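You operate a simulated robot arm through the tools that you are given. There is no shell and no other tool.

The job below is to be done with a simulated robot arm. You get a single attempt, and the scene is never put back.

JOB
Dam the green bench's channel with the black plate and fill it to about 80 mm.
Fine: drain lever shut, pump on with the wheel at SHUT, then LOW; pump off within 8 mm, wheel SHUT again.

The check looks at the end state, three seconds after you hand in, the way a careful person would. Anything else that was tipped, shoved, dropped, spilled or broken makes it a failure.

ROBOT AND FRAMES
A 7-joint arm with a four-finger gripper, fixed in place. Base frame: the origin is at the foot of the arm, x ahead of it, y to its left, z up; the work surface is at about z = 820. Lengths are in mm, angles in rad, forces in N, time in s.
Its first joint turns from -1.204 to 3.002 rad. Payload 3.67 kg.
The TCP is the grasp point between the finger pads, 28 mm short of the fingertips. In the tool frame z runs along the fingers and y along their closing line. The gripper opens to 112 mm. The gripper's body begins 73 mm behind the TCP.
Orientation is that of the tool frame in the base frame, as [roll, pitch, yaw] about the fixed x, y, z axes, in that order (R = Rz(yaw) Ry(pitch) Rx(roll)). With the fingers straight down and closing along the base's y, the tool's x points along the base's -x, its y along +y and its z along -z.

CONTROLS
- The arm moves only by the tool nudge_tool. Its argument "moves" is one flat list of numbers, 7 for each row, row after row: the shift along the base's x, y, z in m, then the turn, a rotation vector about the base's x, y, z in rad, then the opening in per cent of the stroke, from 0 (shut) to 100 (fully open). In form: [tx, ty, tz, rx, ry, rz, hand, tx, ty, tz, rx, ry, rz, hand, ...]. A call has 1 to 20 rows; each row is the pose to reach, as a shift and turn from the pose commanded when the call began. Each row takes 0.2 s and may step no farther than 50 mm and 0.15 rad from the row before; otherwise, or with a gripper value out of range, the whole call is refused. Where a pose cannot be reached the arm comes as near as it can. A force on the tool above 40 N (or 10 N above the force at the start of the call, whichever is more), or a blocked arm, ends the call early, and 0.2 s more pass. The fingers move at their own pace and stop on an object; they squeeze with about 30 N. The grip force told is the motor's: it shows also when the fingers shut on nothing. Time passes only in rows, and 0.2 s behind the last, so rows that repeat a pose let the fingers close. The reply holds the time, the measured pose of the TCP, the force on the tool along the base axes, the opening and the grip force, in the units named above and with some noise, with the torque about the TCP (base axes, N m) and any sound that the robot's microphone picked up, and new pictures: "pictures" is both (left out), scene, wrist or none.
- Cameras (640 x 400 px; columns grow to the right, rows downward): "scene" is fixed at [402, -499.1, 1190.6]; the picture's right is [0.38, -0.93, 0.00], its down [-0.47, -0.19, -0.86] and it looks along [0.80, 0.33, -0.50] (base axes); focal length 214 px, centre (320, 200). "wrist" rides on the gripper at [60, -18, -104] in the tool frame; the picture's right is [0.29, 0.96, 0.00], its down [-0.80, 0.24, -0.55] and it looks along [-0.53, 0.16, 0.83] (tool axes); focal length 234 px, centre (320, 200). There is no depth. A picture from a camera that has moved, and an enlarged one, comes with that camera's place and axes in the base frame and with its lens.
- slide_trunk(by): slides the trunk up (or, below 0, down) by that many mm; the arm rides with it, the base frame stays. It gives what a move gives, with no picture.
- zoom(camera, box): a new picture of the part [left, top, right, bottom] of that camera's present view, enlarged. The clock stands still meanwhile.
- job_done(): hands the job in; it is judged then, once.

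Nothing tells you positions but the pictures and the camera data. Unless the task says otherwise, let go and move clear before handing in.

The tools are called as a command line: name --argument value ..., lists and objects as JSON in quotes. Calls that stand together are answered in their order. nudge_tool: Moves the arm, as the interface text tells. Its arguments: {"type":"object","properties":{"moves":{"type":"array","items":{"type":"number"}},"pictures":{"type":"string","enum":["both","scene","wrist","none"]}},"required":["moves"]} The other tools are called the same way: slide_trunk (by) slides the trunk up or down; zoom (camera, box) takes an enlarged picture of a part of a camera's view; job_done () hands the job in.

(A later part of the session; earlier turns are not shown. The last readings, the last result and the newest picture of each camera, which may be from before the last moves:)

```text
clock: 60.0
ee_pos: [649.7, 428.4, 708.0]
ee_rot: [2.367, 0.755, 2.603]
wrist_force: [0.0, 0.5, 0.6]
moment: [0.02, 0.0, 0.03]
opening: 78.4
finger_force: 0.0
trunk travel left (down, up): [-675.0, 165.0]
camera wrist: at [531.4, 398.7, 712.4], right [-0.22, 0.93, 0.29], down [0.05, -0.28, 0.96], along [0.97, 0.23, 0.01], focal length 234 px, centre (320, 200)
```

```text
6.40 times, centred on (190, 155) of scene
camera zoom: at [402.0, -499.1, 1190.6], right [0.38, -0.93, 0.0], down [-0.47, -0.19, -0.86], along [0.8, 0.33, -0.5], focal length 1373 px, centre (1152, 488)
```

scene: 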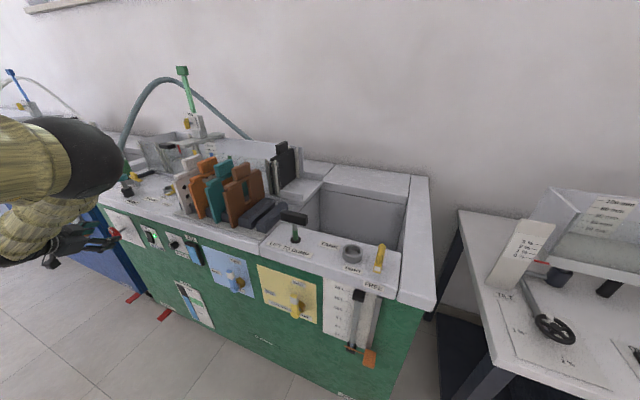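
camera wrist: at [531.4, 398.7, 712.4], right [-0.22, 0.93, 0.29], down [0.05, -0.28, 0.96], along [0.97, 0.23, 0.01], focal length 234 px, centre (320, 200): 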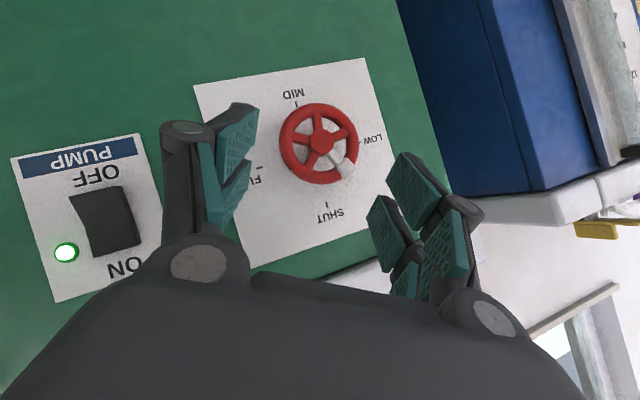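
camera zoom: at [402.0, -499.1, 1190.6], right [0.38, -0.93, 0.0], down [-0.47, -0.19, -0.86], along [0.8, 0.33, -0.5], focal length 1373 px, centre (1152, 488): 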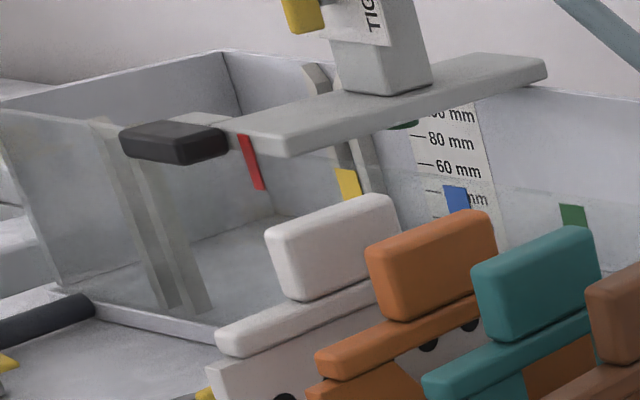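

The wheel now stands about 28° toward LOW. Approach and grip again.

nudge_tool --moves '[0.013, 0.006, -0.0093, 0, 0, 0, 70, 0.0255, 0.0116, -0.0186, 0, 0, 0, 70, 0.038, 0.0174, -0.0278, 0, 0, 0, 70, 0.038, 0.0174, -0.0278, 0, 0, 0, 70, 0.038, 0.0174, -0.0278, 0, 0, 0, 55, 0.038, 0.0174, -0.0278, 0, 0, 0, 45, 0.038, 0.0174, -0.0278, 0, 0, 0, 30, 0.038, 0.0174, -0.0278, 0, 0, 0, 30]' --pictures "wrist"

```text
clock: 61.8
ee_pos: [687.8, 446.6, 680.7]
ee_rot: [2.369, 0.758, 2.602]
wrist_force: [3.0, 5.7, 5.1]
moment: [0.07, 0.25, -0.05]
opening: 58.4
finger_force: 45.5
trunk travel left (down, up): [-675.0, 165.0]
camera wrist: at [570.0, 416.5, 684.5], right [-0.22, 0.93, 0.29], down [0.05, -0.28, 0.96], along [0.97, 0.23, 0.01], focal length 234 px, centre (320, 200)
```

wrist: 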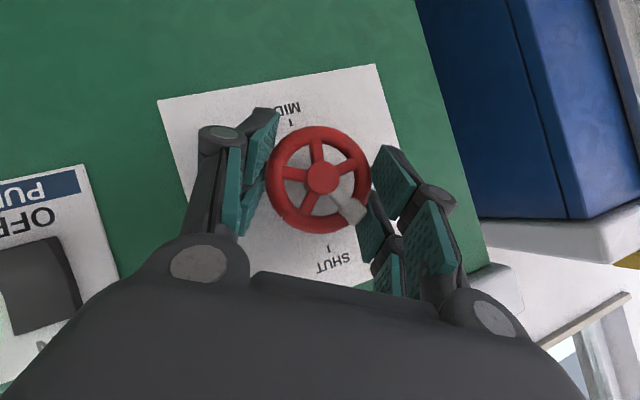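

Gripped. Turning another 33° toward LOW.

nudge_tool --moves '[0, 0.0007, 0.0003, -0.145, 0, 0, 30, 0, 0.0014, 0.0005, -0.29, 0, 0, 30, 0, 0.0021, 0.0006, -0.435, 0, 0, 30, 0, 0.0028, 0.0007, -0.58, 0, 0, 30]' --pictures "wrist"

zoom --camera "wrist" --box '[200, 60, 460, 260]'

zoom --camera "scene" --box '[140, 125, 240, 185]'

```text
clock: 62.8
ee_pos: [686.8, 449.3, 681.1]
ee_rot: [-3.064, 0.892, -3.036]
wrist_force: [8.9, 13.9, 7.8]
moment: [0.07, -0.42, -0.94]
opening: 58.3
finger_force: 45.0
trunk travel left (down, up): [-675.0, 165.0]
camera wrist: at [569.8, 426.8, 700.9], right [-0.22, 0.94, -0.27], down [0.05, 0.29, 0.96], along [0.97, 0.2, -0.12], focal length 234 px, centre (320, 200)
```

wrist: 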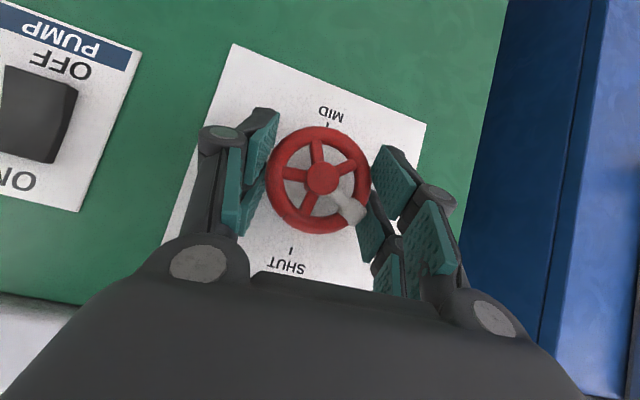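

```text
2.00 times, centred on (330, 160) of wrist
camera zoom: at [569.8, 426.8, 700.9], right [-0.22, 0.94, -0.27], down [0.05, 0.29, 0.96], along [0.97, 0.2, -0.12], focal length 468 px, centre (300, 280)
```

zoom: 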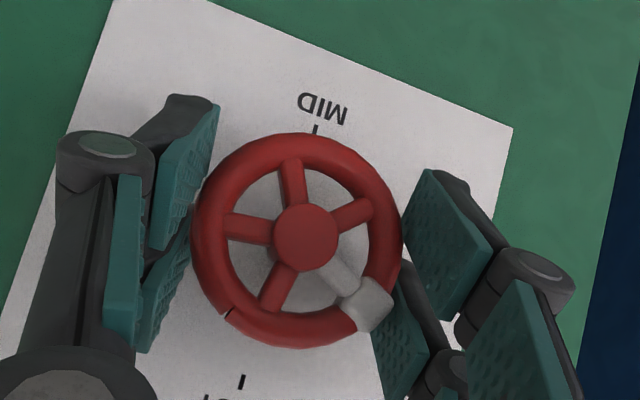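

```text
6.40 times, centred on (190, 155) of scene
camera zoom: at [402.0, -499.1, 1190.6], right [0.38, -0.93, 0.0], down [-0.47, -0.19, -0.86], along [0.8, 0.33, -0.5], focal length 1373 px, centre (1152, 488)
```

zoom: 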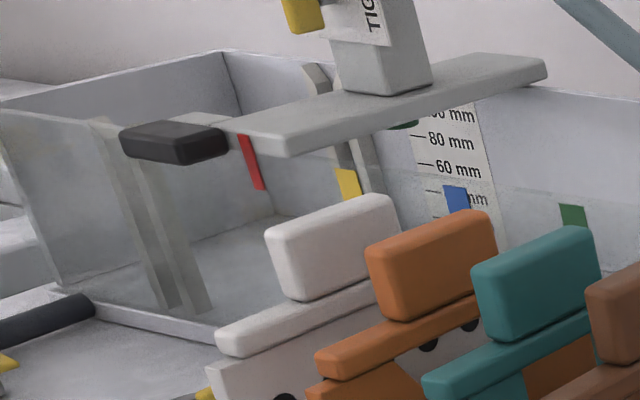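

The wheel is now about 60° along. One more stroke of about 30°: release, re-roll, and regrip.

nudge_tool --moves '[0, 0, 0, 0, 0, 0, 55, 0, 0, 0, 0, 0, 0, 70, -0.018, 0, 0.014, 0, 0, 0, 70, -0.035, 0, 0.028, 0, 0, 0, 70, -0.035, -0.004, 0.027, 0.138, 0, 0, 70, -0.035, -0.008, 0.026, 0.275, 0, 0, 70, -0.035, -0.012, 0.025, 0.413, 0, 0, 70, -0.035, -0.0153, 0.0236, 0.55, 0, 0, 70, -0.022, -0.011, 0.014, 0.55, 0, 0, 70, -0.01, -0.006, 0.006, 0.55, 0, 0, 70, 0, -0.0018, -0.0012, 0.55, 0, 0, 70, 0, -0.0018, -0.0012, 0.55, 0, 0, 70, 0, -0.0018, -0.0012, 0.55, 0, 0, 55, 0, -0.0018, -0.0012, 0.55, 0, 0, 45, 0, -0.0018, -0.0012, 0.55, 0, 0, 30, 0, -0.0018, -0.0012, 0.55, 0, 0, 30]' --pictures "wrist"

zoom --camera "wrist" --box '[200, 60, 460, 260]'

zoom --camera "scene" --box '[140, 125, 240, 185]'

```text
clock: 66.2
ee_pos: [687.1, 446.4, 679.0]
ee_rot: [2.405, 0.772, 2.626]
wrist_force: [1.6, 1.4, 0.6]
moment: [-0.01, 0.07, -0.01]
opening: 58.0
finger_force: 45.0
trunk travel left (down, up): [-675.0, 165.0]
camera wrist: at [569.9, 417.2, 685.0], right [-0.22, 0.94, 0.26], down [0.05, -0.25, 0.97], along [0.97, 0.23, 0.01], focal length 234 px, centre (320, 200)
```

wrist: 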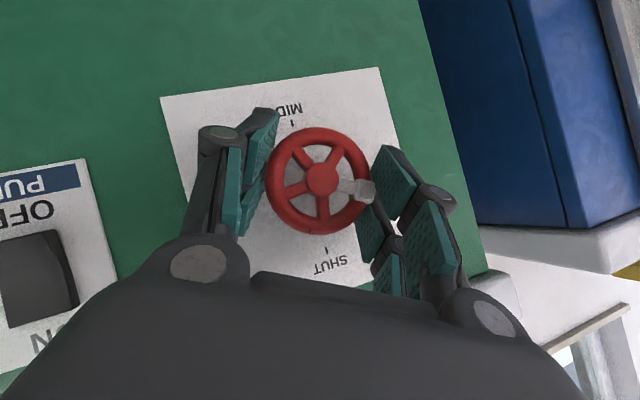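

```text
2.00 times, centred on (330, 160) of wrist
camera zoom: at [569.9, 417.2, 685.0], right [-0.22, 0.94, 0.26], down [0.05, -0.25, 0.97], along [0.97, 0.23, 0.01], focal length 468 px, centre (300, 280)
```

zoom: 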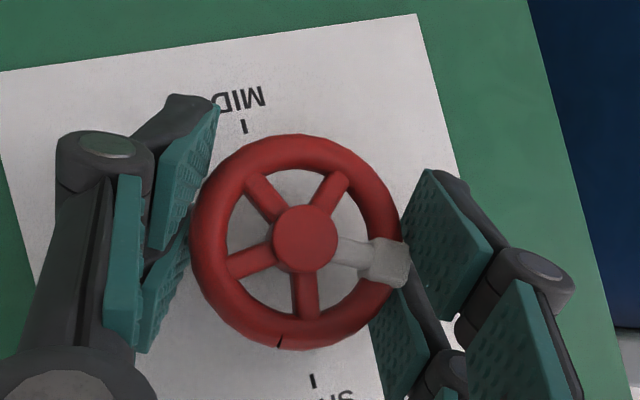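

```text
6.40 times, centred on (190, 155) of scene
camera zoom: at [402.0, -499.1, 1190.6], right [0.38, -0.93, 0.0], down [-0.47, -0.19, -0.86], along [0.8, 0.33, -0.5], focal length 1373 px, centre (1152, 488)
```

zoom: 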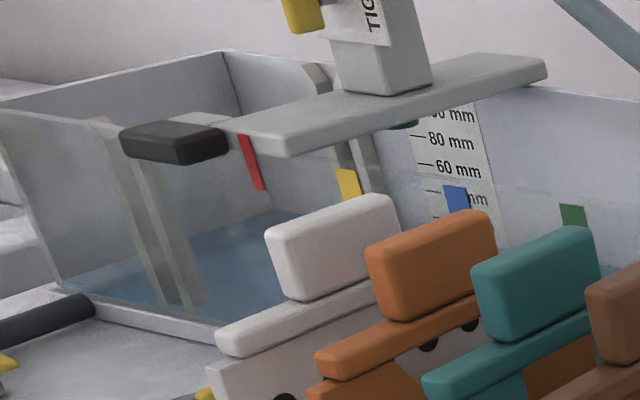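

Water has begun to enter the channel. I'll complete the last 32° to LOW, release and back off in one go.

nudge_tool --moves '[0, 0.0007, 0.0003, -0.14, 0, 0, 30, 0, 0.0014, 0.0005, -0.28, 0, 0, 30, 0, 0.0021, 0.0006, -0.42, 0, 0, 30, 0, 0.0027, 0.0006, -0.56, 0, 0, 30, 0, 0.0027, 0.0006, -0.56, 0, 0, 55, 0, 0.0027, 0.0006, -0.56, 0, 0, 70, -0.018, 0.0027, 0.014, -0.56, 0, 0, 70, -0.036, 0.0027, 0.028, -0.56, 0, 0, 70]' --pictures "wrist"

zoom --camera "wrist" --box '[200, 60, 460, 260]'

zoom --camera "scene" --box '[140, 125, 240, 185]'

zoom --camera "scene" --box '[200, 130, 300, 200]'

```text
clock: 68.0
ee_pos: [651.9, 450.4, 706.6]
ee_rot: [-3.05, 0.89, -3.025]
wrist_force: [-0.8, -0.3, 0.2]
moment: [-0.02, -0.03, 0.03]
opening: 78.5
finger_force: 0.1
trunk travel left (down, up): [-675.0, 165.0]
camera wrist: at [533.1, 426.8, 727.6], right [-0.22, 0.93, -0.28], down [0.05, 0.3, 0.95], along [0.97, 0.2, -0.12], focal length 234 px, centre (320, 200)
```

wrist: 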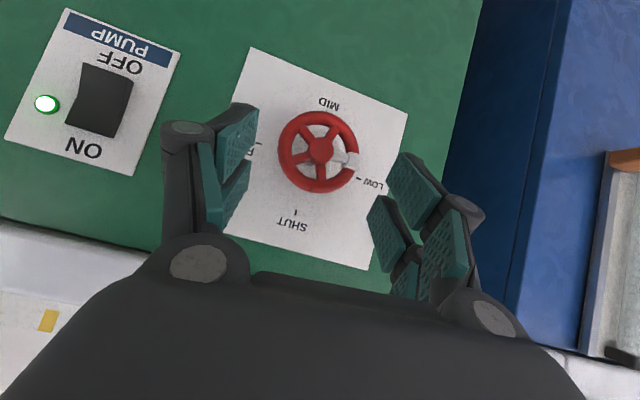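

```text
2.00 times, centred on (330, 160) of wrist
camera zoom: at [533.1, 426.8, 727.6], right [-0.22, 0.93, -0.28], down [0.05, 0.3, 0.95], along [0.97, 0.2, -0.12], focal length 468 px, centre (300, 280)
```

zoom: 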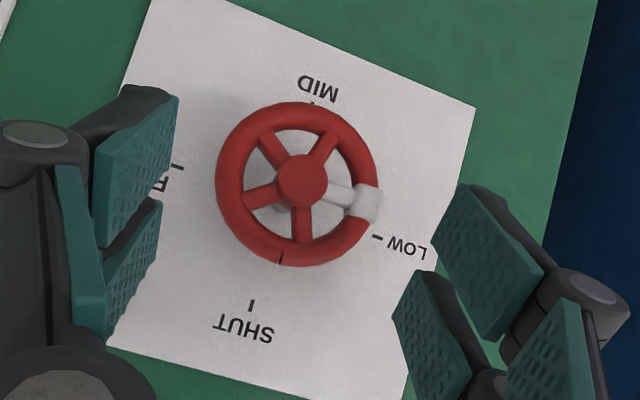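

```text
6.40 times, centred on (190, 155) of scene
camera zoom: at [402.0, -499.1, 1190.6], right [0.38, -0.93, 0.0], down [-0.47, -0.19, -0.86], along [0.8, 0.33, -0.5], focal length 1373 px, centre (1152, 488)
```

zoom: 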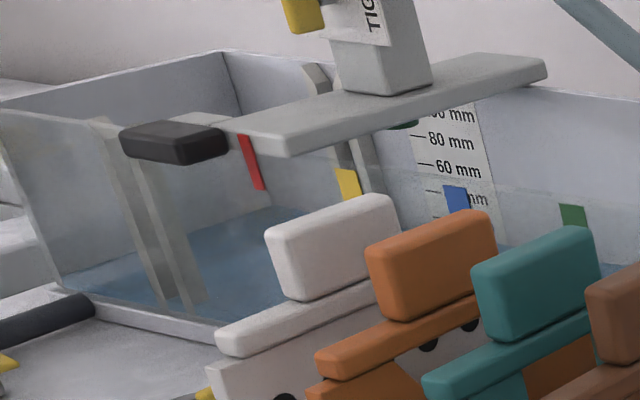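

```text
5.71 times, centred on (250, 165) of scene
camera zoom: at [402.0, -499.1, 1190.6], right [0.38, -0.93, 0.0], down [-0.47, -0.19, -0.86], along [0.8, 0.33, -0.5], focal length 1226 px, centre (720, 400)
```

zoom: 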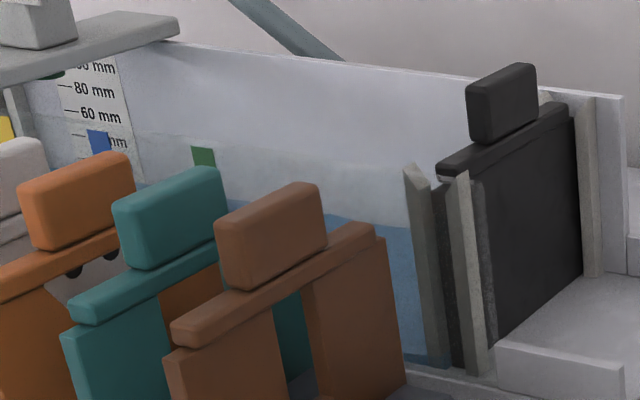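

The wheel is at LOW and the dam is holding, with water at roughly 20–25 mm. I'll close the fingers and move to stand by at the rocker's OFF half.

nudge_tool --moves '[0.0, -0.04, -0.005, 0, 0, 0, 40, 0.0, -0.08, -0.012, 0, 0, 0, 10, 0.0, -0.12, -0.022, 0, 0, 0, 0, 0.003, -0.157, -0.032, 0, 0, 0, 0, 0.003, -0.157, -0.032, 0, 0, 0, 0]' --pictures "both"

zoom --camera "scene" --box '[140, 125, 240, 185]'

zoom --camera "scene" --box '[200, 130, 300, 200]'

zoom --camera "wrist" --box '[220, 60, 440, 230]'

zoom --camera "scene" --box '[90, 200, 190, 270]'

```text
clock: 69.2
ee_pos: [654.0, 293.5, 675.2]
ee_rot: [-3.051, 0.891, -3.025]
wrist_force: [0.2, 0.2, 0.8]
moment: [0.04, 0.03, 0.0]
opening: 0.0
finger_force: 29.8
trunk travel left (down, up): [-675.0, 165.0]
camera wrist: at [536.0, 269.4, 695.4], right [-0.22, 0.93, -0.28], down [0.05, 0.3, 0.95], along [0.97, 0.2, -0.12], focal length 234 px, centre (320, 200)
```

scene: 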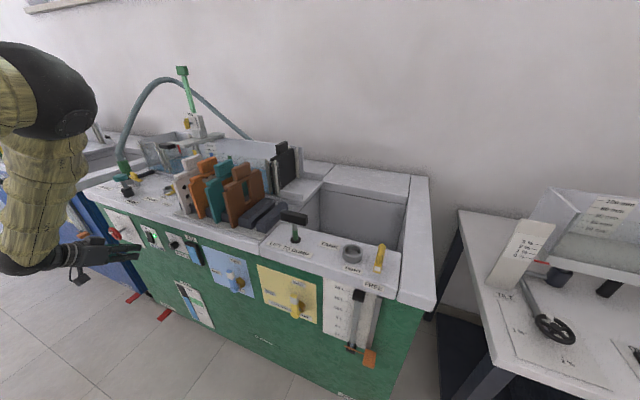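
wrist: 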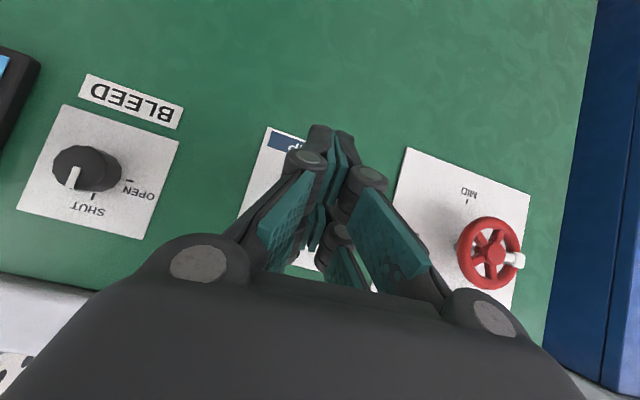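

```text
6.40 times, centred on (190, 155) of scene
camera zoom: at [402.0, -499.1, 1190.6], right [0.38, -0.93, 0.0], down [-0.47, -0.19, -0.86], along [0.8, 0.33, -0.5], focal length 1373 px, centre (1152, 488)
```

zoom: 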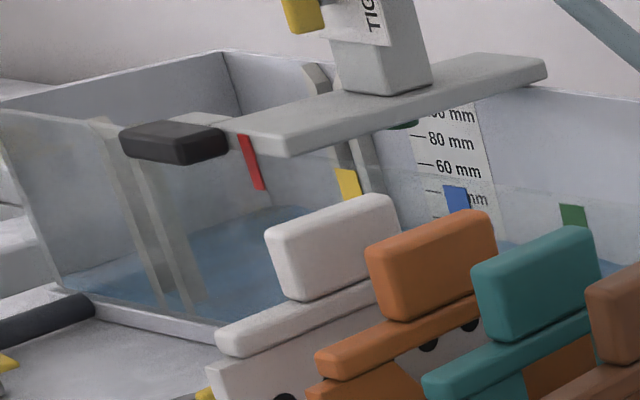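

```text
5.71 times, centred on (250, 165) of scene
camera zoom: at [402.0, -499.1, 1190.6], right [0.38, -0.93, 0.0], down [-0.47, -0.19, -0.86], along [0.8, 0.33, -0.5], focal length 1226 px, centre (720, 400)
```

zoom: 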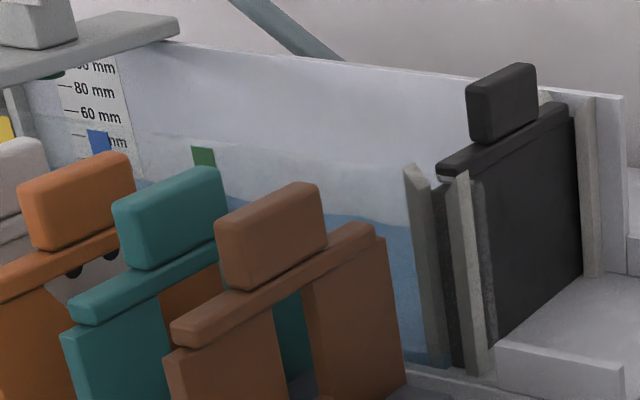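

```text
2.35 times, centred on (330, 145) of wrist
camera zoom: at [536.0, 269.4, 695.4], right [-0.22, 0.93, -0.28], down [0.05, 0.3, 0.95], along [0.97, 0.2, -0.12], focal length 551 px, centre (296, 329)
```

zoom: 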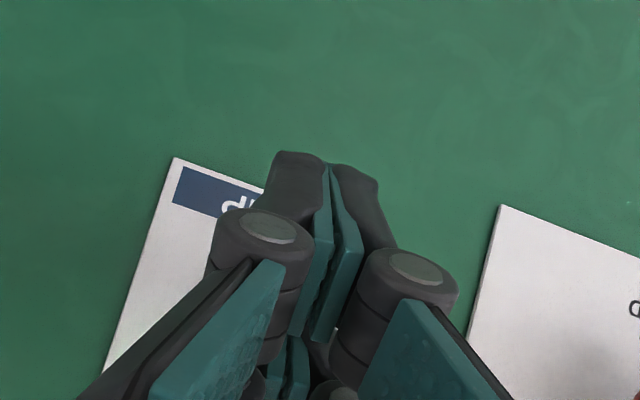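

```text
5.71 times, centred on (140, 235) of scene
camera zoom: at [402.0, -499.1, 1190.6], right [0.38, -0.93, 0.0], down [-0.47, -0.19, -0.86], along [0.8, 0.33, -0.5], focal length 1226 px, centre (1349, 0)
```

zoom: 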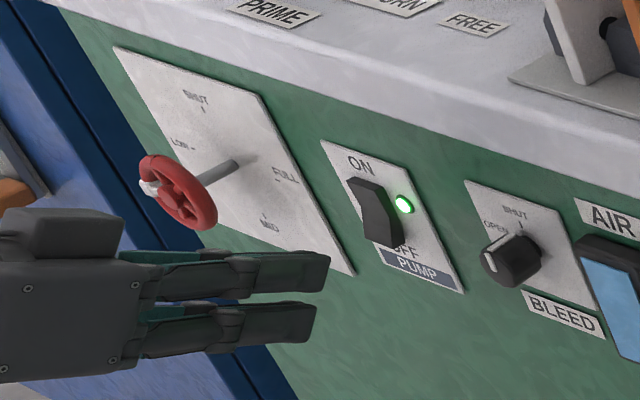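

Standing by at the OFF half with the level rising slowly. I'll measure the waterline closely.

zoom --camera "scene" --box '[248, 155, 278, 180]'

zoom --camera "scene" --box '[195, 135, 245, 170]'

zoom --camera "scene" --box '[140, 145, 190, 180]'

```text
16.00 times, centred on (263, 168) of scene
camera zoom: at [402.0, -499.1, 1190.6], right [0.38, -0.93, 0.0], down [-0.47, -0.19, -0.86], along [0.8, 0.33, -0.5], focal length 3432 px, centre (1232, 720)
```

zoom: 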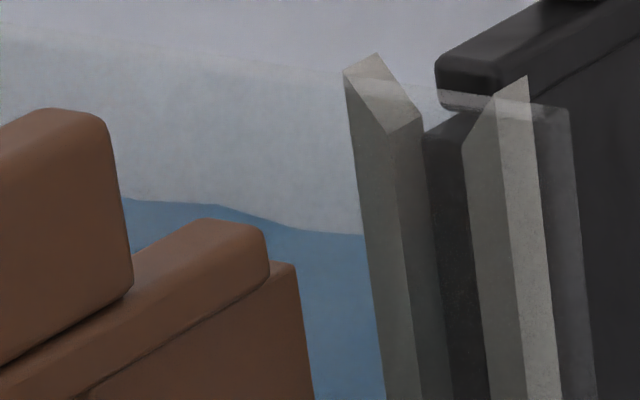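

```text
11.43 times, centred on (220, 152) of scene
camera zoom: at [402.0, -499.1, 1190.6], right [0.38, -0.93, 0.0], down [-0.47, -0.19, -0.86], along [0.8, 0.33, -0.5], focal length 2451 px, centre (1463, 743)
```

zoom: 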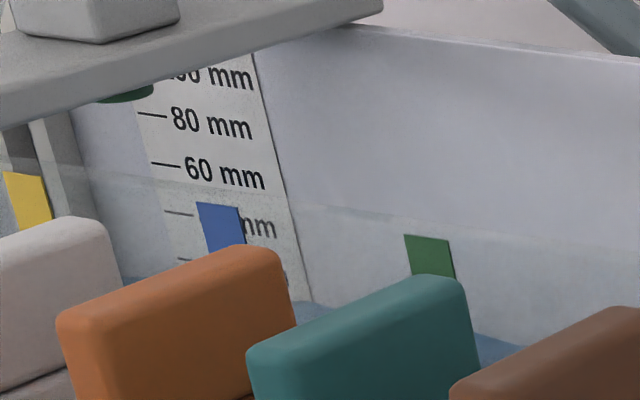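

```text
11.43 times, centred on (165, 162) of scene
camera zoom: at [402.0, -499.1, 1190.6], right [0.38, -0.93, 0.0], down [-0.47, -0.19, -0.86], along [0.8, 0.33, -0.5], focal length 2451 px, centre (2091, 629)
```

zoom: 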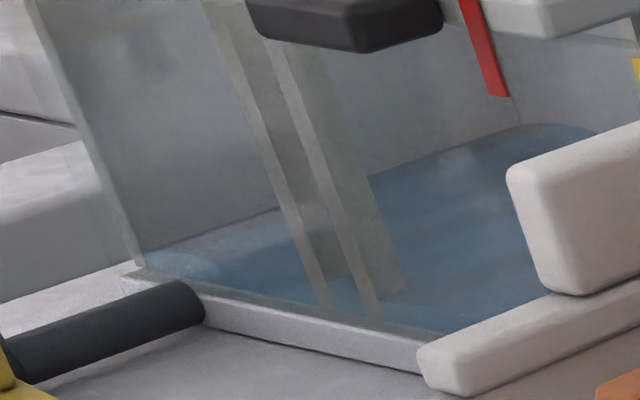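

The level is about 8 mm. I'll wait at standby and track the rate.

nudge_tool --moves '[0, 0, 0, 0, 0, 0, 0, 0, 0, 0, 0, 0, 0, 0, 0, 0, 0, 0, 0, 0, 0, 0, 0, 0, 0, 0, 0, 0, 0, 0, 0, 0, 0, 0, 0, 0, 0, 0, 0, 0, 0, 0, 0, 0, 0, 0, 0, 0, 0, 0, 0, 0, 0, 0, 0, 0, 0, 0, 0, 0, 0, 0, 0, 0, 0, 0, 0, 0, 0, 0, 0, 0, 0, 0, 0, 0, 0, 0, 0, 0, 0, 0, 0, 0, 0, 0, 0, 0, 0, 0, 0, 0, 0, 0, 0, 0, 0, 0, 0, 0, 0, 0, 0, 0, 0, 0, 0, 0, 0, 0, 0, 0, 0, 0, 0, 0, 0, 0, 0, 0, 0, 0, 0, 0, 0, 0, 0, 0, 0, 0, 0, 0, 0, 0, 0, 0, 0, 0, 0, 0]' --pictures "scene"

zoom --camera "scene" --box '[195, 135, 245, 170]'

zoom --camera "scene" --box '[248, 155, 278, 180]'

```text
clock: 73.4
ee_pos: [654.0, 290.9, 676.0]
ee_rot: [-3.049, 0.893, -3.026]
wrist_force: [-0.2, -0.6, 0.1]
moment: [-0.05, 0.01, 0.01]
opening: 0.0
finger_force: 29.6
trunk travel left (down, up): [-675.0, 165.0]
```

scene: 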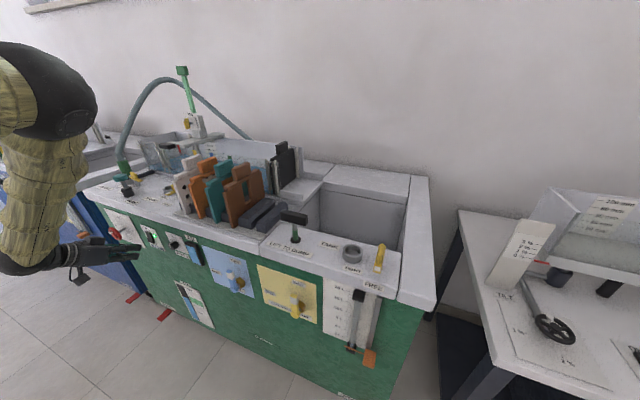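

```text
11.43 times, centred on (220, 152) of scene
camera zoom: at [402.0, -499.1, 1190.6], right [0.38, -0.93, 0.0], down [-0.47, -0.19, -0.86], along [0.8, 0.33, -0.5], focal length 2451 px, centre (1463, 743)
```

zoom: 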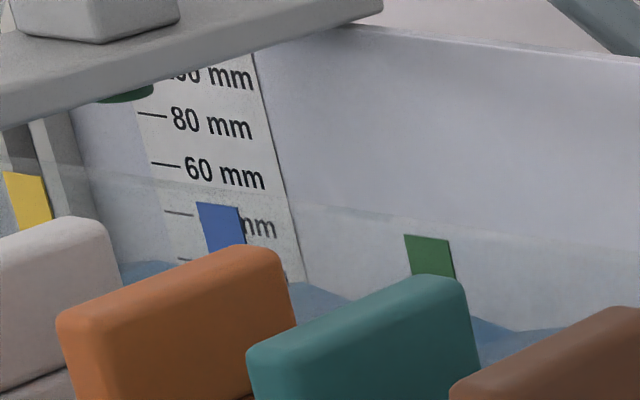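

```text
16.00 times, centred on (263, 168) of scene
camera zoom: at [402.0, -499.1, 1190.6], right [0.38, -0.93, 0.0], down [-0.47, -0.19, -0.86], along [0.8, 0.33, -0.5], focal length 3432 px, centre (1232, 720)
```

zoom: 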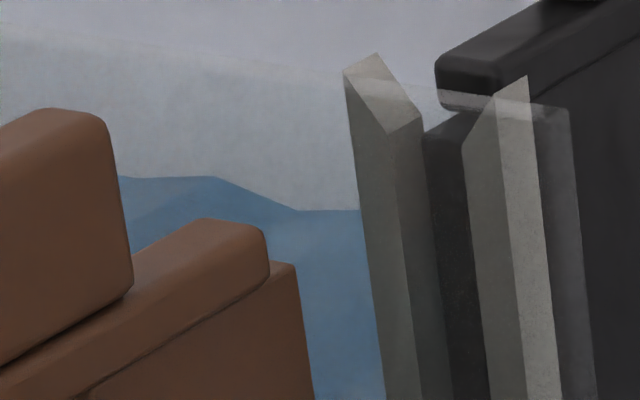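

It's rising about 1.5 mm/s and is now around 14 mm. I'll keep waiting.

nudge_tool --moves '[0, 0, 0, 0, 0, 0, 0, 0, 0, 0, 0, 0, 0, 0, 0, 0, 0, 0, 0, 0, 0, 0, 0, 0, 0, 0, 0, 0, 0, 0, 0, 0, 0, 0, 0, 0, 0, 0, 0, 0, 0, 0, 0, 0, 0, 0, 0, 0, 0, 0, 0, 0, 0, 0, 0, 0, 0, 0, 0, 0, 0, 0, 0, 0, 0, 0, 0, 0, 0, 0, 0, 0, 0, 0, 0, 0, 0, 0, 0, 0, 0, 0, 0, 0, 0, 0, 0, 0, 0, 0, 0, 0, 0, 0, 0, 0, 0, 0, 0, 0, 0, 0, 0, 0, 0, 0, 0, 0, 0, 0, 0, 0, 0, 0, 0, 0, 0, 0, 0, 0, 0, 0, 0, 0, 0, 0, 0, 0, 0, 0, 0, 0, 0, 0, 0, 0, 0, 0, 0, 0]' --pictures "none"

nudge_tool --moves '[0, 0, 0, 0, 0, 0, 0, 0, 0, 0, 0, 0, 0, 0, 0, 0, 0, 0, 0, 0, 0, 0, 0, 0, 0, 0, 0, 0, 0, 0, 0, 0, 0, 0, 0, 0, 0, 0, 0, 0, 0, 0, 0, 0, 0, 0, 0, 0, 0, 0, 0, 0, 0, 0, 0, 0, 0, 0, 0, 0, 0, 0, 0, 0, 0, 0, 0, 0, 0, 0, 0, 0, 0, 0, 0, 0, 0, 0, 0, 0, 0, 0, 0, 0, 0, 0, 0, 0, 0, 0, 0, 0, 0, 0, 0, 0, 0, 0, 0, 0, 0, 0, 0, 0, 0, 0, 0, 0, 0, 0, 0, 0, 0, 0, 0, 0, 0, 0, 0, 0, 0, 0, 0, 0, 0, 0, 0, 0, 0, 0, 0, 0, 0, 0, 0, 0, 0, 0, 0, 0]' --pictures "none"

nudge_tool --moves '[0, 0, 0, 0, 0, 0, 0, 0, 0, 0, 0, 0, 0, 0, 0, 0, 0, 0, 0, 0, 0, 0, 0, 0, 0, 0, 0, 0, 0, 0, 0, 0, 0, 0, 0, 0, 0, 0, 0, 0, 0, 0, 0, 0, 0, 0, 0, 0, 0, 0, 0, 0, 0, 0, 0, 0, 0, 0, 0, 0, 0, 0, 0, 0, 0, 0, 0, 0, 0, 0, 0, 0, 0, 0, 0, 0, 0, 0, 0, 0, 0, 0, 0, 0, 0, 0, 0, 0, 0, 0, 0, 0, 0, 0, 0, 0, 0, 0, 0, 0, 0, 0, 0, 0, 0, 0, 0, 0, 0, 0, 0, 0, 0, 0, 0, 0, 0, 0, 0, 0, 0, 0, 0, 0, 0, 0, 0, 0, 0, 0, 0, 0, 0, 0, 0, 0, 0, 0, 0, 0]' --pictures "none"

zoom --camera "scene" --box '[195, 135, 245, 170]'

zoom --camera "scene" --box '[240, 130, 310, 205]'

```text
clock: 77.6
ee_pos: [652.6, 293.4, 675.6]
ee_rot: [-3.049, 0.891, -3.027]
wrist_force: [-0.4, 0.8, 0.6]
moment: [0.02, 0.0, -0.01]
opening: 0.0
finger_force: 30.0
trunk travel left (down, up): [-675.0, 165.0]
```

```text
clock: 81.8
ee_pos: [653.1, 291.4, 675.8]
ee_rot: [-3.051, 0.893, -3.027]
wrist_force: [0.8, 0.5, -0.6]
moment: [-0.01, 0.03, 0.02]
opening: 0.0
finger_force: 30.1
trunk travel left (down, up): [-675.0, 165.0]
```

```text
clock: 86.0
ee_pos: [654.6, 293.0, 675.5]
ee_rot: [-3.051, 0.891, -3.025]
wrist_force: [-0.6, -0.1, -0.7]
moment: [0.01, -0.02, 0.0]
opening: 0.0
finger_force: 29.7
trunk travel left (down, up): [-675.0, 165.0]
```

```text
11.43 times, centred on (220, 152) of scene
camera zoom: at [402.0, -499.1, 1190.6], right [0.38, -0.93, 0.0], down [-0.47, -0.19, -0.86], along [0.8, 0.33, -0.5], focal length 2451 px, centre (1463, 743)
```

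zoom: 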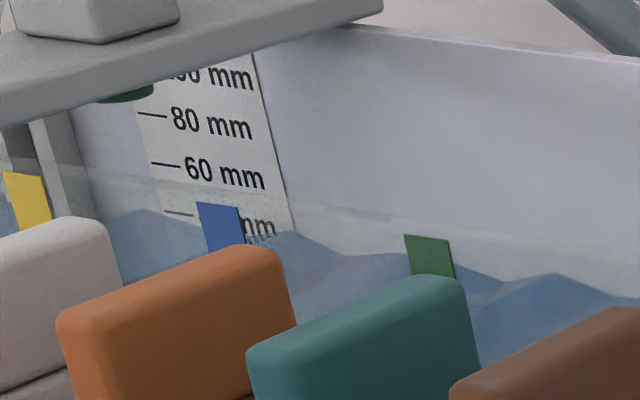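

```text
5.33 times, centred on (275, 168) of scene
camera zoom: at [402.0, -499.1, 1190.6], right [0.38, -0.93, 0.0], down [-0.47, -0.19, -0.86], along [0.8, 0.33, -0.5], focal length 1144 px, centre (560, 373)
```

zoom: 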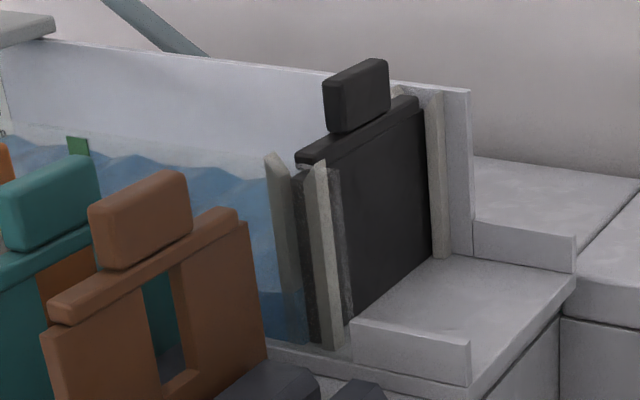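

About 39 mm now, at roughly 1.9 mm/s. Two more waits, then check again.

nudge_tool --moves '[0, 0, 0, 0, 0, 0, 0, 0, 0, 0, 0, 0, 0, 0, 0, 0, 0, 0, 0, 0, 0, 0, 0, 0, 0, 0, 0, 0, 0, 0, 0, 0, 0, 0, 0, 0, 0, 0, 0, 0, 0, 0, 0, 0, 0, 0, 0, 0, 0, 0, 0, 0, 0, 0, 0, 0, 0, 0, 0, 0, 0, 0, 0, 0, 0, 0, 0, 0, 0, 0, 0, 0, 0, 0, 0, 0, 0, 0, 0, 0, 0, 0, 0, 0, 0, 0, 0, 0, 0, 0, 0, 0, 0, 0, 0, 0, 0, 0, 0, 0, 0, 0, 0, 0, 0, 0, 0, 0, 0, 0, 0, 0, 0, 0, 0, 0, 0, 0, 0, 0, 0, 0, 0, 0, 0, 0, 0, 0, 0, 0, 0, 0, 0, 0, 0, 0, 0, 0, 0, 0]' --pictures "none"

nudge_tool --moves '[0, 0, 0, 0, 0, 0, 0, 0, 0, 0, 0, 0, 0, 0, 0, 0, 0, 0, 0, 0, 0, 0, 0, 0, 0, 0, 0, 0, 0, 0, 0, 0, 0, 0, 0, 0, 0, 0, 0, 0, 0, 0, 0, 0, 0, 0, 0, 0, 0, 0, 0, 0, 0, 0, 0, 0, 0, 0, 0, 0, 0, 0, 0, 0, 0, 0, 0, 0, 0, 0, 0, 0, 0, 0, 0, 0, 0, 0, 0, 0, 0, 0, 0, 0, 0, 0, 0, 0, 0, 0, 0, 0, 0, 0, 0, 0, 0, 0, 0, 0, 0, 0, 0, 0, 0, 0, 0, 0, 0, 0, 0, 0, 0, 0, 0, 0, 0, 0, 0, 0, 0, 0, 0, 0, 0, 0, 0, 0, 0, 0, 0, 0, 0, 0, 0, 0, 0, 0, 0, 0]' --pictures "none"

zoom --camera "scene" --box '[195, 135, 245, 170]'

zoom --camera "scene" --box '[240, 130, 310, 205]'

zoom --camera "scene" --box '[110, 120, 220, 190]'

```text
clock: 90.2
ee_pos: [653.5, 292.5, 675.2]
ee_rot: [-3.05, 0.891, -3.026]
wrist_force: [1.0, -0.3, -1.2]
moment: [-0.01, 0.01, 0.0]
opening: 0.1
finger_force: 29.5
trunk travel left (down, up): [-675.0, 165.0]
```

```text
clock: 94.4
ee_pos: [654.1, 291.9, 675.2]
ee_rot: [-3.051, 0.893, -3.026]
wrist_force: [-0.6, -0.1, -0.9]
moment: [-0.02, -0.01, 0.0]
opening: 0.1
finger_force: 30.1
trunk travel left (down, up): [-675.0, 165.0]
```

```text
11.43 times, centred on (220, 152) of scene
camera zoom: at [402.0, -499.1, 1190.6], right [0.38, -0.93, 0.0], down [-0.47, -0.19, -0.86], along [0.8, 0.33, -0.5], focal length 2451 px, centre (1463, 743)
```

zoom: 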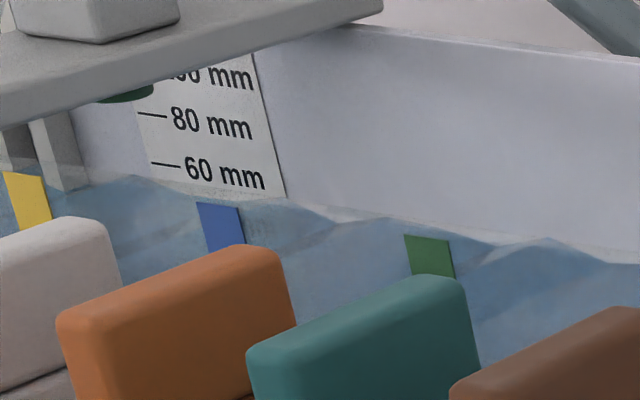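

```text
5.33 times, centred on (275, 168) of scene
camera zoom: at [402.0, -499.1, 1190.6], right [0.38, -0.93, 0.0], down [-0.47, -0.19, -0.86], along [0.8, 0.33, -0.5], focal length 1144 px, centre (560, 373)
```

zoom: 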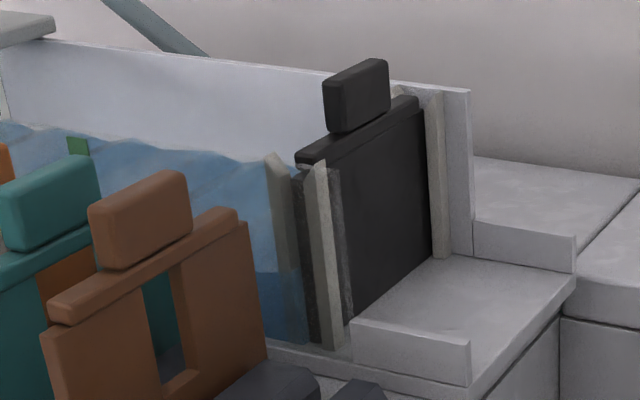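

```text
5.71 times, centred on (165, 155) of scene
camera zoom: at [402.0, -499.1, 1190.6], right [0.38, -0.93, 0.0], down [-0.47, -0.19, -0.86], along [0.8, 0.33, -0.5], focal length 1226 px, centre (1206, 457)
```

zoom: 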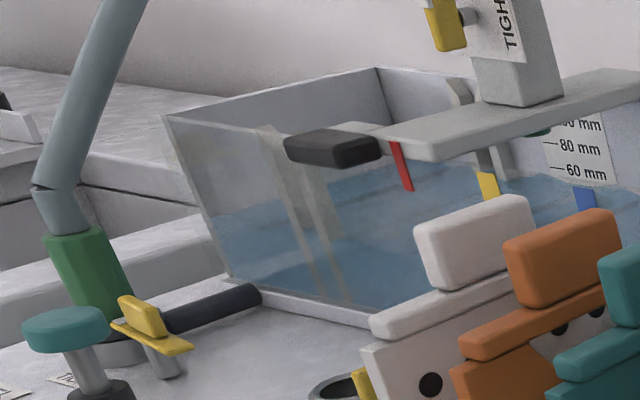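

About 53 mm. Two more waits.

nudge_tool --moves '[0, 0, 0, 0, 0, 0, 0, 0, 0, 0, 0, 0, 0, 0, 0, 0, 0, 0, 0, 0, 0, 0, 0, 0, 0, 0, 0, 0, 0, 0, 0, 0, 0, 0, 0, 0, 0, 0, 0, 0, 0, 0, 0, 0, 0, 0, 0, 0, 0, 0, 0, 0, 0, 0, 0, 0, 0, 0, 0, 0, 0, 0, 0, 0, 0, 0, 0, 0, 0, 0, 0, 0, 0, 0, 0, 0, 0, 0, 0, 0, 0, 0, 0, 0, 0, 0, 0, 0, 0, 0, 0, 0, 0, 0, 0, 0, 0, 0, 0, 0, 0, 0, 0, 0, 0, 0, 0, 0, 0, 0, 0, 0, 0, 0, 0, 0, 0, 0, 0, 0, 0, 0, 0, 0, 0, 0, 0, 0, 0, 0, 0, 0, 0, 0, 0, 0, 0, 0, 0, 0]' --pictures "none"

nudge_tool --moves '[0, 0, 0, 0, 0, 0, 0, 0, 0, 0, 0, 0, 0, 0, 0, 0, 0, 0, 0, 0, 0, 0, 0, 0, 0, 0, 0, 0, 0, 0, 0, 0, 0, 0, 0, 0, 0, 0, 0, 0, 0, 0, 0, 0, 0, 0, 0, 0, 0, 0, 0, 0, 0, 0, 0, 0, 0, 0, 0, 0, 0, 0, 0, 0, 0, 0, 0, 0, 0, 0, 0, 0, 0, 0, 0, 0, 0, 0, 0, 0, 0, 0, 0, 0, 0, 0, 0, 0, 0, 0, 0, 0, 0, 0, 0, 0, 0, 0, 0, 0, 0, 0, 0, 0, 0, 0, 0, 0, 0, 0, 0, 0, 0, 0, 0, 0, 0, 0, 0, 0, 0, 0, 0, 0, 0, 0]' --pictures "none"

zoom --camera "scene" --box '[195, 135, 245, 170]'

zoom --camera "scene" --box '[240, 130, 310, 205]'

```text
clock: 98.6
ee_pos: [653.6, 293.0, 675.4]
ee_rot: [-3.05, 0.891, -3.026]
wrist_force: [-0.6, -0.4, -0.3]
moment: [0.02, 0.01, 0.0]
opening: 0.1
finger_force: 30.4
trunk travel left (down, up): [-675.0, 165.0]
```

```text
clock: 102.4
ee_pos: [653.0, 292.0, 676.3]
ee_rot: [-3.051, 0.892, -3.026]
wrist_force: [-0.3, 1.0, 0.8]
moment: [0.03, 0.0, 0.02]
opening: 0.2
finger_force: 30.1
trunk travel left (down, up): [-675.0, 165.0]
```

```text
11.43 times, centred on (220, 152) of scene
camera zoom: at [402.0, -499.1, 1190.6], right [0.38, -0.93, 0.0], down [-0.47, -0.19, -0.86], along [0.8, 0.33, -0.5], focal length 2451 px, centre (1463, 743)
```

zoom: 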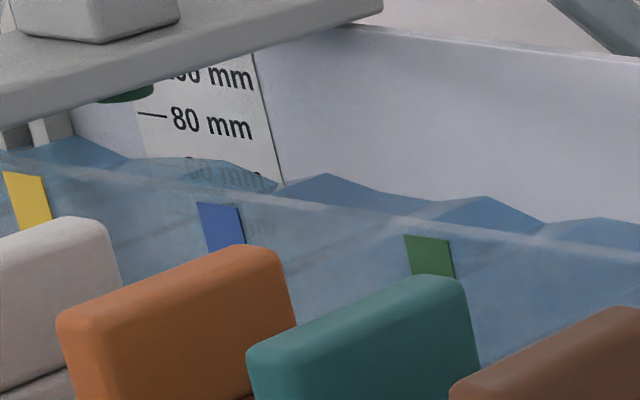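

```text
5.33 times, centred on (275, 168) of scene
camera zoom: at [402.0, -499.1, 1190.6], right [0.38, -0.93, 0.0], down [-0.47, -0.19, -0.86], along [0.8, 0.33, -0.5], focal length 1144 px, centre (560, 373)
```

zoom: 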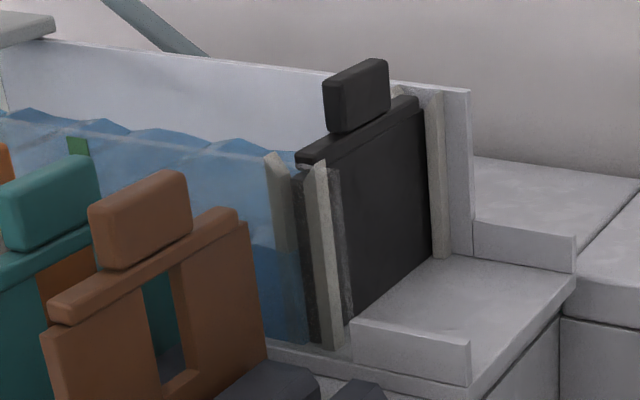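

About 62–63 mm. Another wait, then re-measure.

nudge_tool --moves '[0, 0, 0, 0, 0, 0, 0, 0, 0, 0, 0, 0, 0, 0, 0, 0, 0, 0, 0, 0, 0, 0, 0, 0, 0, 0, 0, 0, 0, 0, 0, 0, 0, 0, 0, 0, 0, 0, 0, 0, 0, 0, 0, 0, 0, 0, 0, 0, 0, 0, 0, 0, 0, 0, 0, 0, 0, 0, 0, 0, 0, 0, 0, 0, 0, 0, 0, 0, 0, 0, 0, 0, 0, 0, 0, 0, 0, 0, 0, 0, 0, 0, 0, 0, 0, 0, 0, 0, 0, 0, 0, 0, 0, 0, 0, 0, 0, 0, 0, 0, 0, 0, 0, 0, 0, 0, 0, 0, 0, 0, 0, 0, 0, 0, 0, 0, 0, 0, 0, 0, 0, 0, 0, 0, 0, 0]' --pictures "none"

zoom --camera "scene" --box '[195, 135, 245, 170]'

zoom --camera "scene" --box '[240, 130, 310, 205]'

```text
clock: 106.2
ee_pos: [653.4, 293.3, 676.5]
ee_rot: [-3.051, 0.891, -3.026]
wrist_force: [-0.5, 0.1, -0.8]
moment: [0.05, 0.01, -0.01]
opening: 0.1
finger_force: 29.4
trunk travel left (down, up): [-675.0, 165.0]
```

```text
11.43 times, centred on (220, 152) of scene
camera zoom: at [402.0, -499.1, 1190.6], right [0.38, -0.93, 0.0], down [-0.47, -0.19, -0.86], along [0.8, 0.33, -0.5], focal length 2451 px, centre (1463, 743)
```

zoom: 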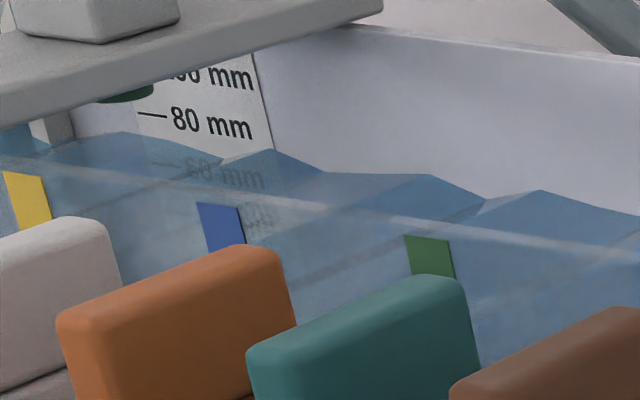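

```text
5.33 times, centred on (275, 168) of scene
camera zoom: at [402.0, -499.1, 1190.6], right [0.38, -0.93, 0.0], down [-0.47, -0.19, -0.86], along [0.8, 0.33, -0.5], focal length 1144 px, centre (560, 373)
```

zoom: 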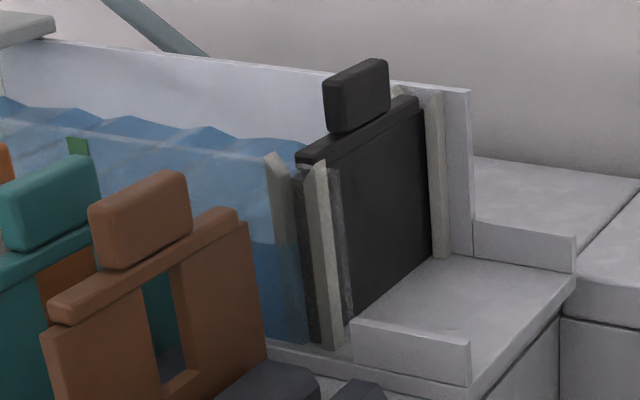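

Mean level is about 69 mm, rising around 1.6 mm/s. One more wait, then I'll measure and press OFF.

nudge_tool --moves '[0, 0, 0, 0, 0, 0, 0, 0, 0, 0, 0, 0, 0, 0, 0, 0, 0, 0, 0, 0, 0, 0, 0, 0, 0, 0, 0, 0, 0, 0, 0, 0, 0, 0, 0, 0, 0, 0, 0, 0, 0, 0, 0, 0, 0, 0, 0, 0, 0, 0, 0, 0, 0, 0, 0, 0, 0, 0, 0, 0, 0, 0, 0, 0, 0, 0, 0, 0, 0, 0, 0, 0, 0, 0, 0, 0, 0, 0, 0, 0, 0, 0, 0, 0, 0, 0, 0, 0, 0, 0, 0, 0, 0, 0, 0, 0, 0, 0, 0, 0, 0, 0, 0, 0, 0, 0, 0, 0, 0, 0, 0, 0]' --pictures "none"

zoom --camera "scene" --box '[195, 135, 245, 170]'

zoom --camera "scene" --box '[240, 130, 310, 205]'

```text
clock: 109.6
ee_pos: [653.6, 292.2, 674.6]
ee_rot: [-3.049, 0.892, -3.026]
wrist_force: [0.0, -0.2, -0.3]
moment: [0.03, 0.02, -0.01]
opening: 0.0
finger_force: 29.5
trunk travel left (down, up): [-675.0, 165.0]
```

```text
11.43 times, centred on (220, 152) of scene
camera zoom: at [402.0, -499.1, 1190.6], right [0.38, -0.93, 0.0], down [-0.47, -0.19, -0.86], along [0.8, 0.33, -0.5], focal length 2451 px, centre (1463, 743)
```

zoom: 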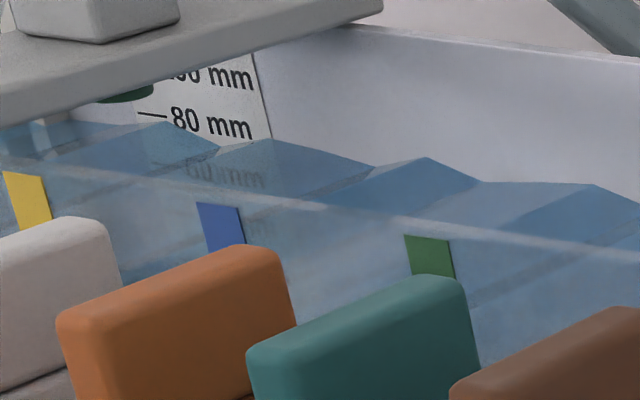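

```text
5.33 times, centred on (275, 168) of scene
camera zoom: at [402.0, -499.1, 1190.6], right [0.38, -0.93, 0.0], down [-0.47, -0.19, -0.86], along [0.8, 0.33, -0.5], focal length 1144 px, centre (560, 373)
```

zoom: 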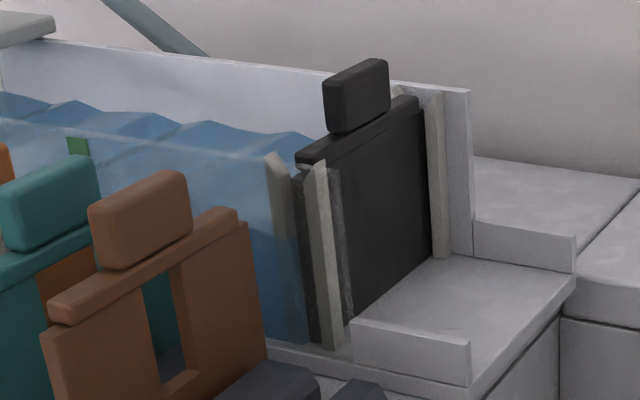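

About 74 mm. I'll wait 2 s, then press OFF, which should land near 79 mm.

nudge_tool --moves '[0, 0, 0, 0, 0, 0, 0, 0, 0, 0, 0, 0, 0, 0, 0, 0, 0, 0, 0, 0, 0, 0, 0, 0, 0, 0, 0, 0, 0, 0, 0, 0, 0, 0, 0, 0, 0, 0, 0, 0, 0, 0, 0, 0, 0, 0, 0, 0, 0, 0, 0, 0, 0, 0, 0, 0, 0, 0, 0, 0, 0, 0, 0, 0.015, 0, 0, 0, 0, 0, 0, 0.024, 0, 0, 0, 0, 0, 0, 0.029, 0, 0, 0, 0, 0, 0, 0.033, 0, 0, 0, 0, 0, 0, 0.036, 0, 0, 0, 0, 0, 0]' --pictures "none"

zoom --camera "scene" --box '[90, 200, 190, 270]'

zoom --camera "scene" --box '[195, 135, 245, 170]'

```text
clock: 112.6
ee_pos: [685.1, 291.9, 675.8]
ee_rot: [-3.052, 0.889, -3.027]
wrist_force: [-36.3, -10.4, -0.7]
moment: [-0.04, -0.12, -0.52]
opening: 0.0
finger_force: 30.0
trunk travel left (down, up): [-675.0, 165.0]
heard: click
```

```text
5.71 times, centred on (140, 235) of scene
camera zoom: at [402.0, -499.1, 1190.6], right [0.38, -0.93, 0.0], down [-0.47, -0.19, -0.86], along [0.8, 0.33, -0.5], focal length 1226 px, centre (1349, 0)
```

zoom: 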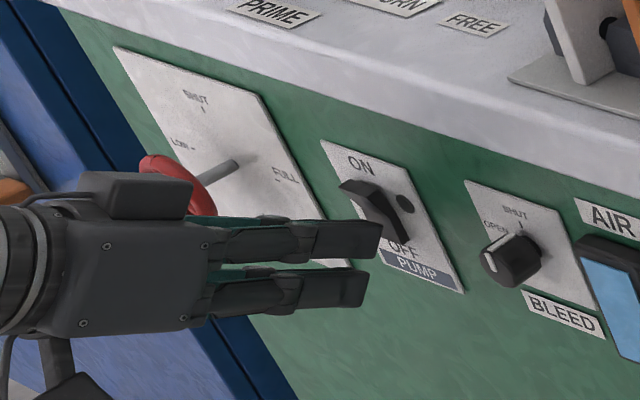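

```text
11.43 times, centred on (220, 152) of scene
camera zoom: at [402.0, -499.1, 1190.6], right [0.38, -0.93, 0.0], down [-0.47, -0.19, -0.86], along [0.8, 0.33, -0.5], focal length 2451 px, centre (1463, 743)
```

zoom: 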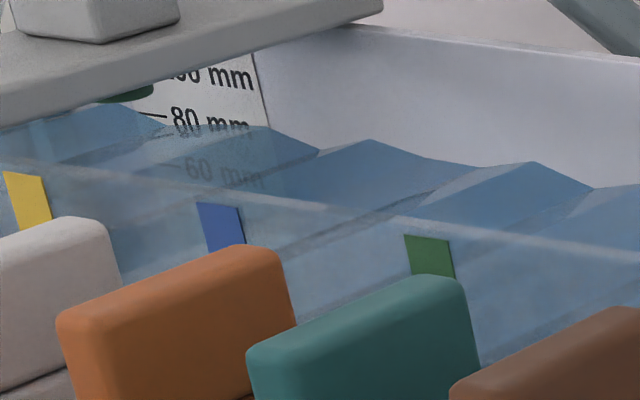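

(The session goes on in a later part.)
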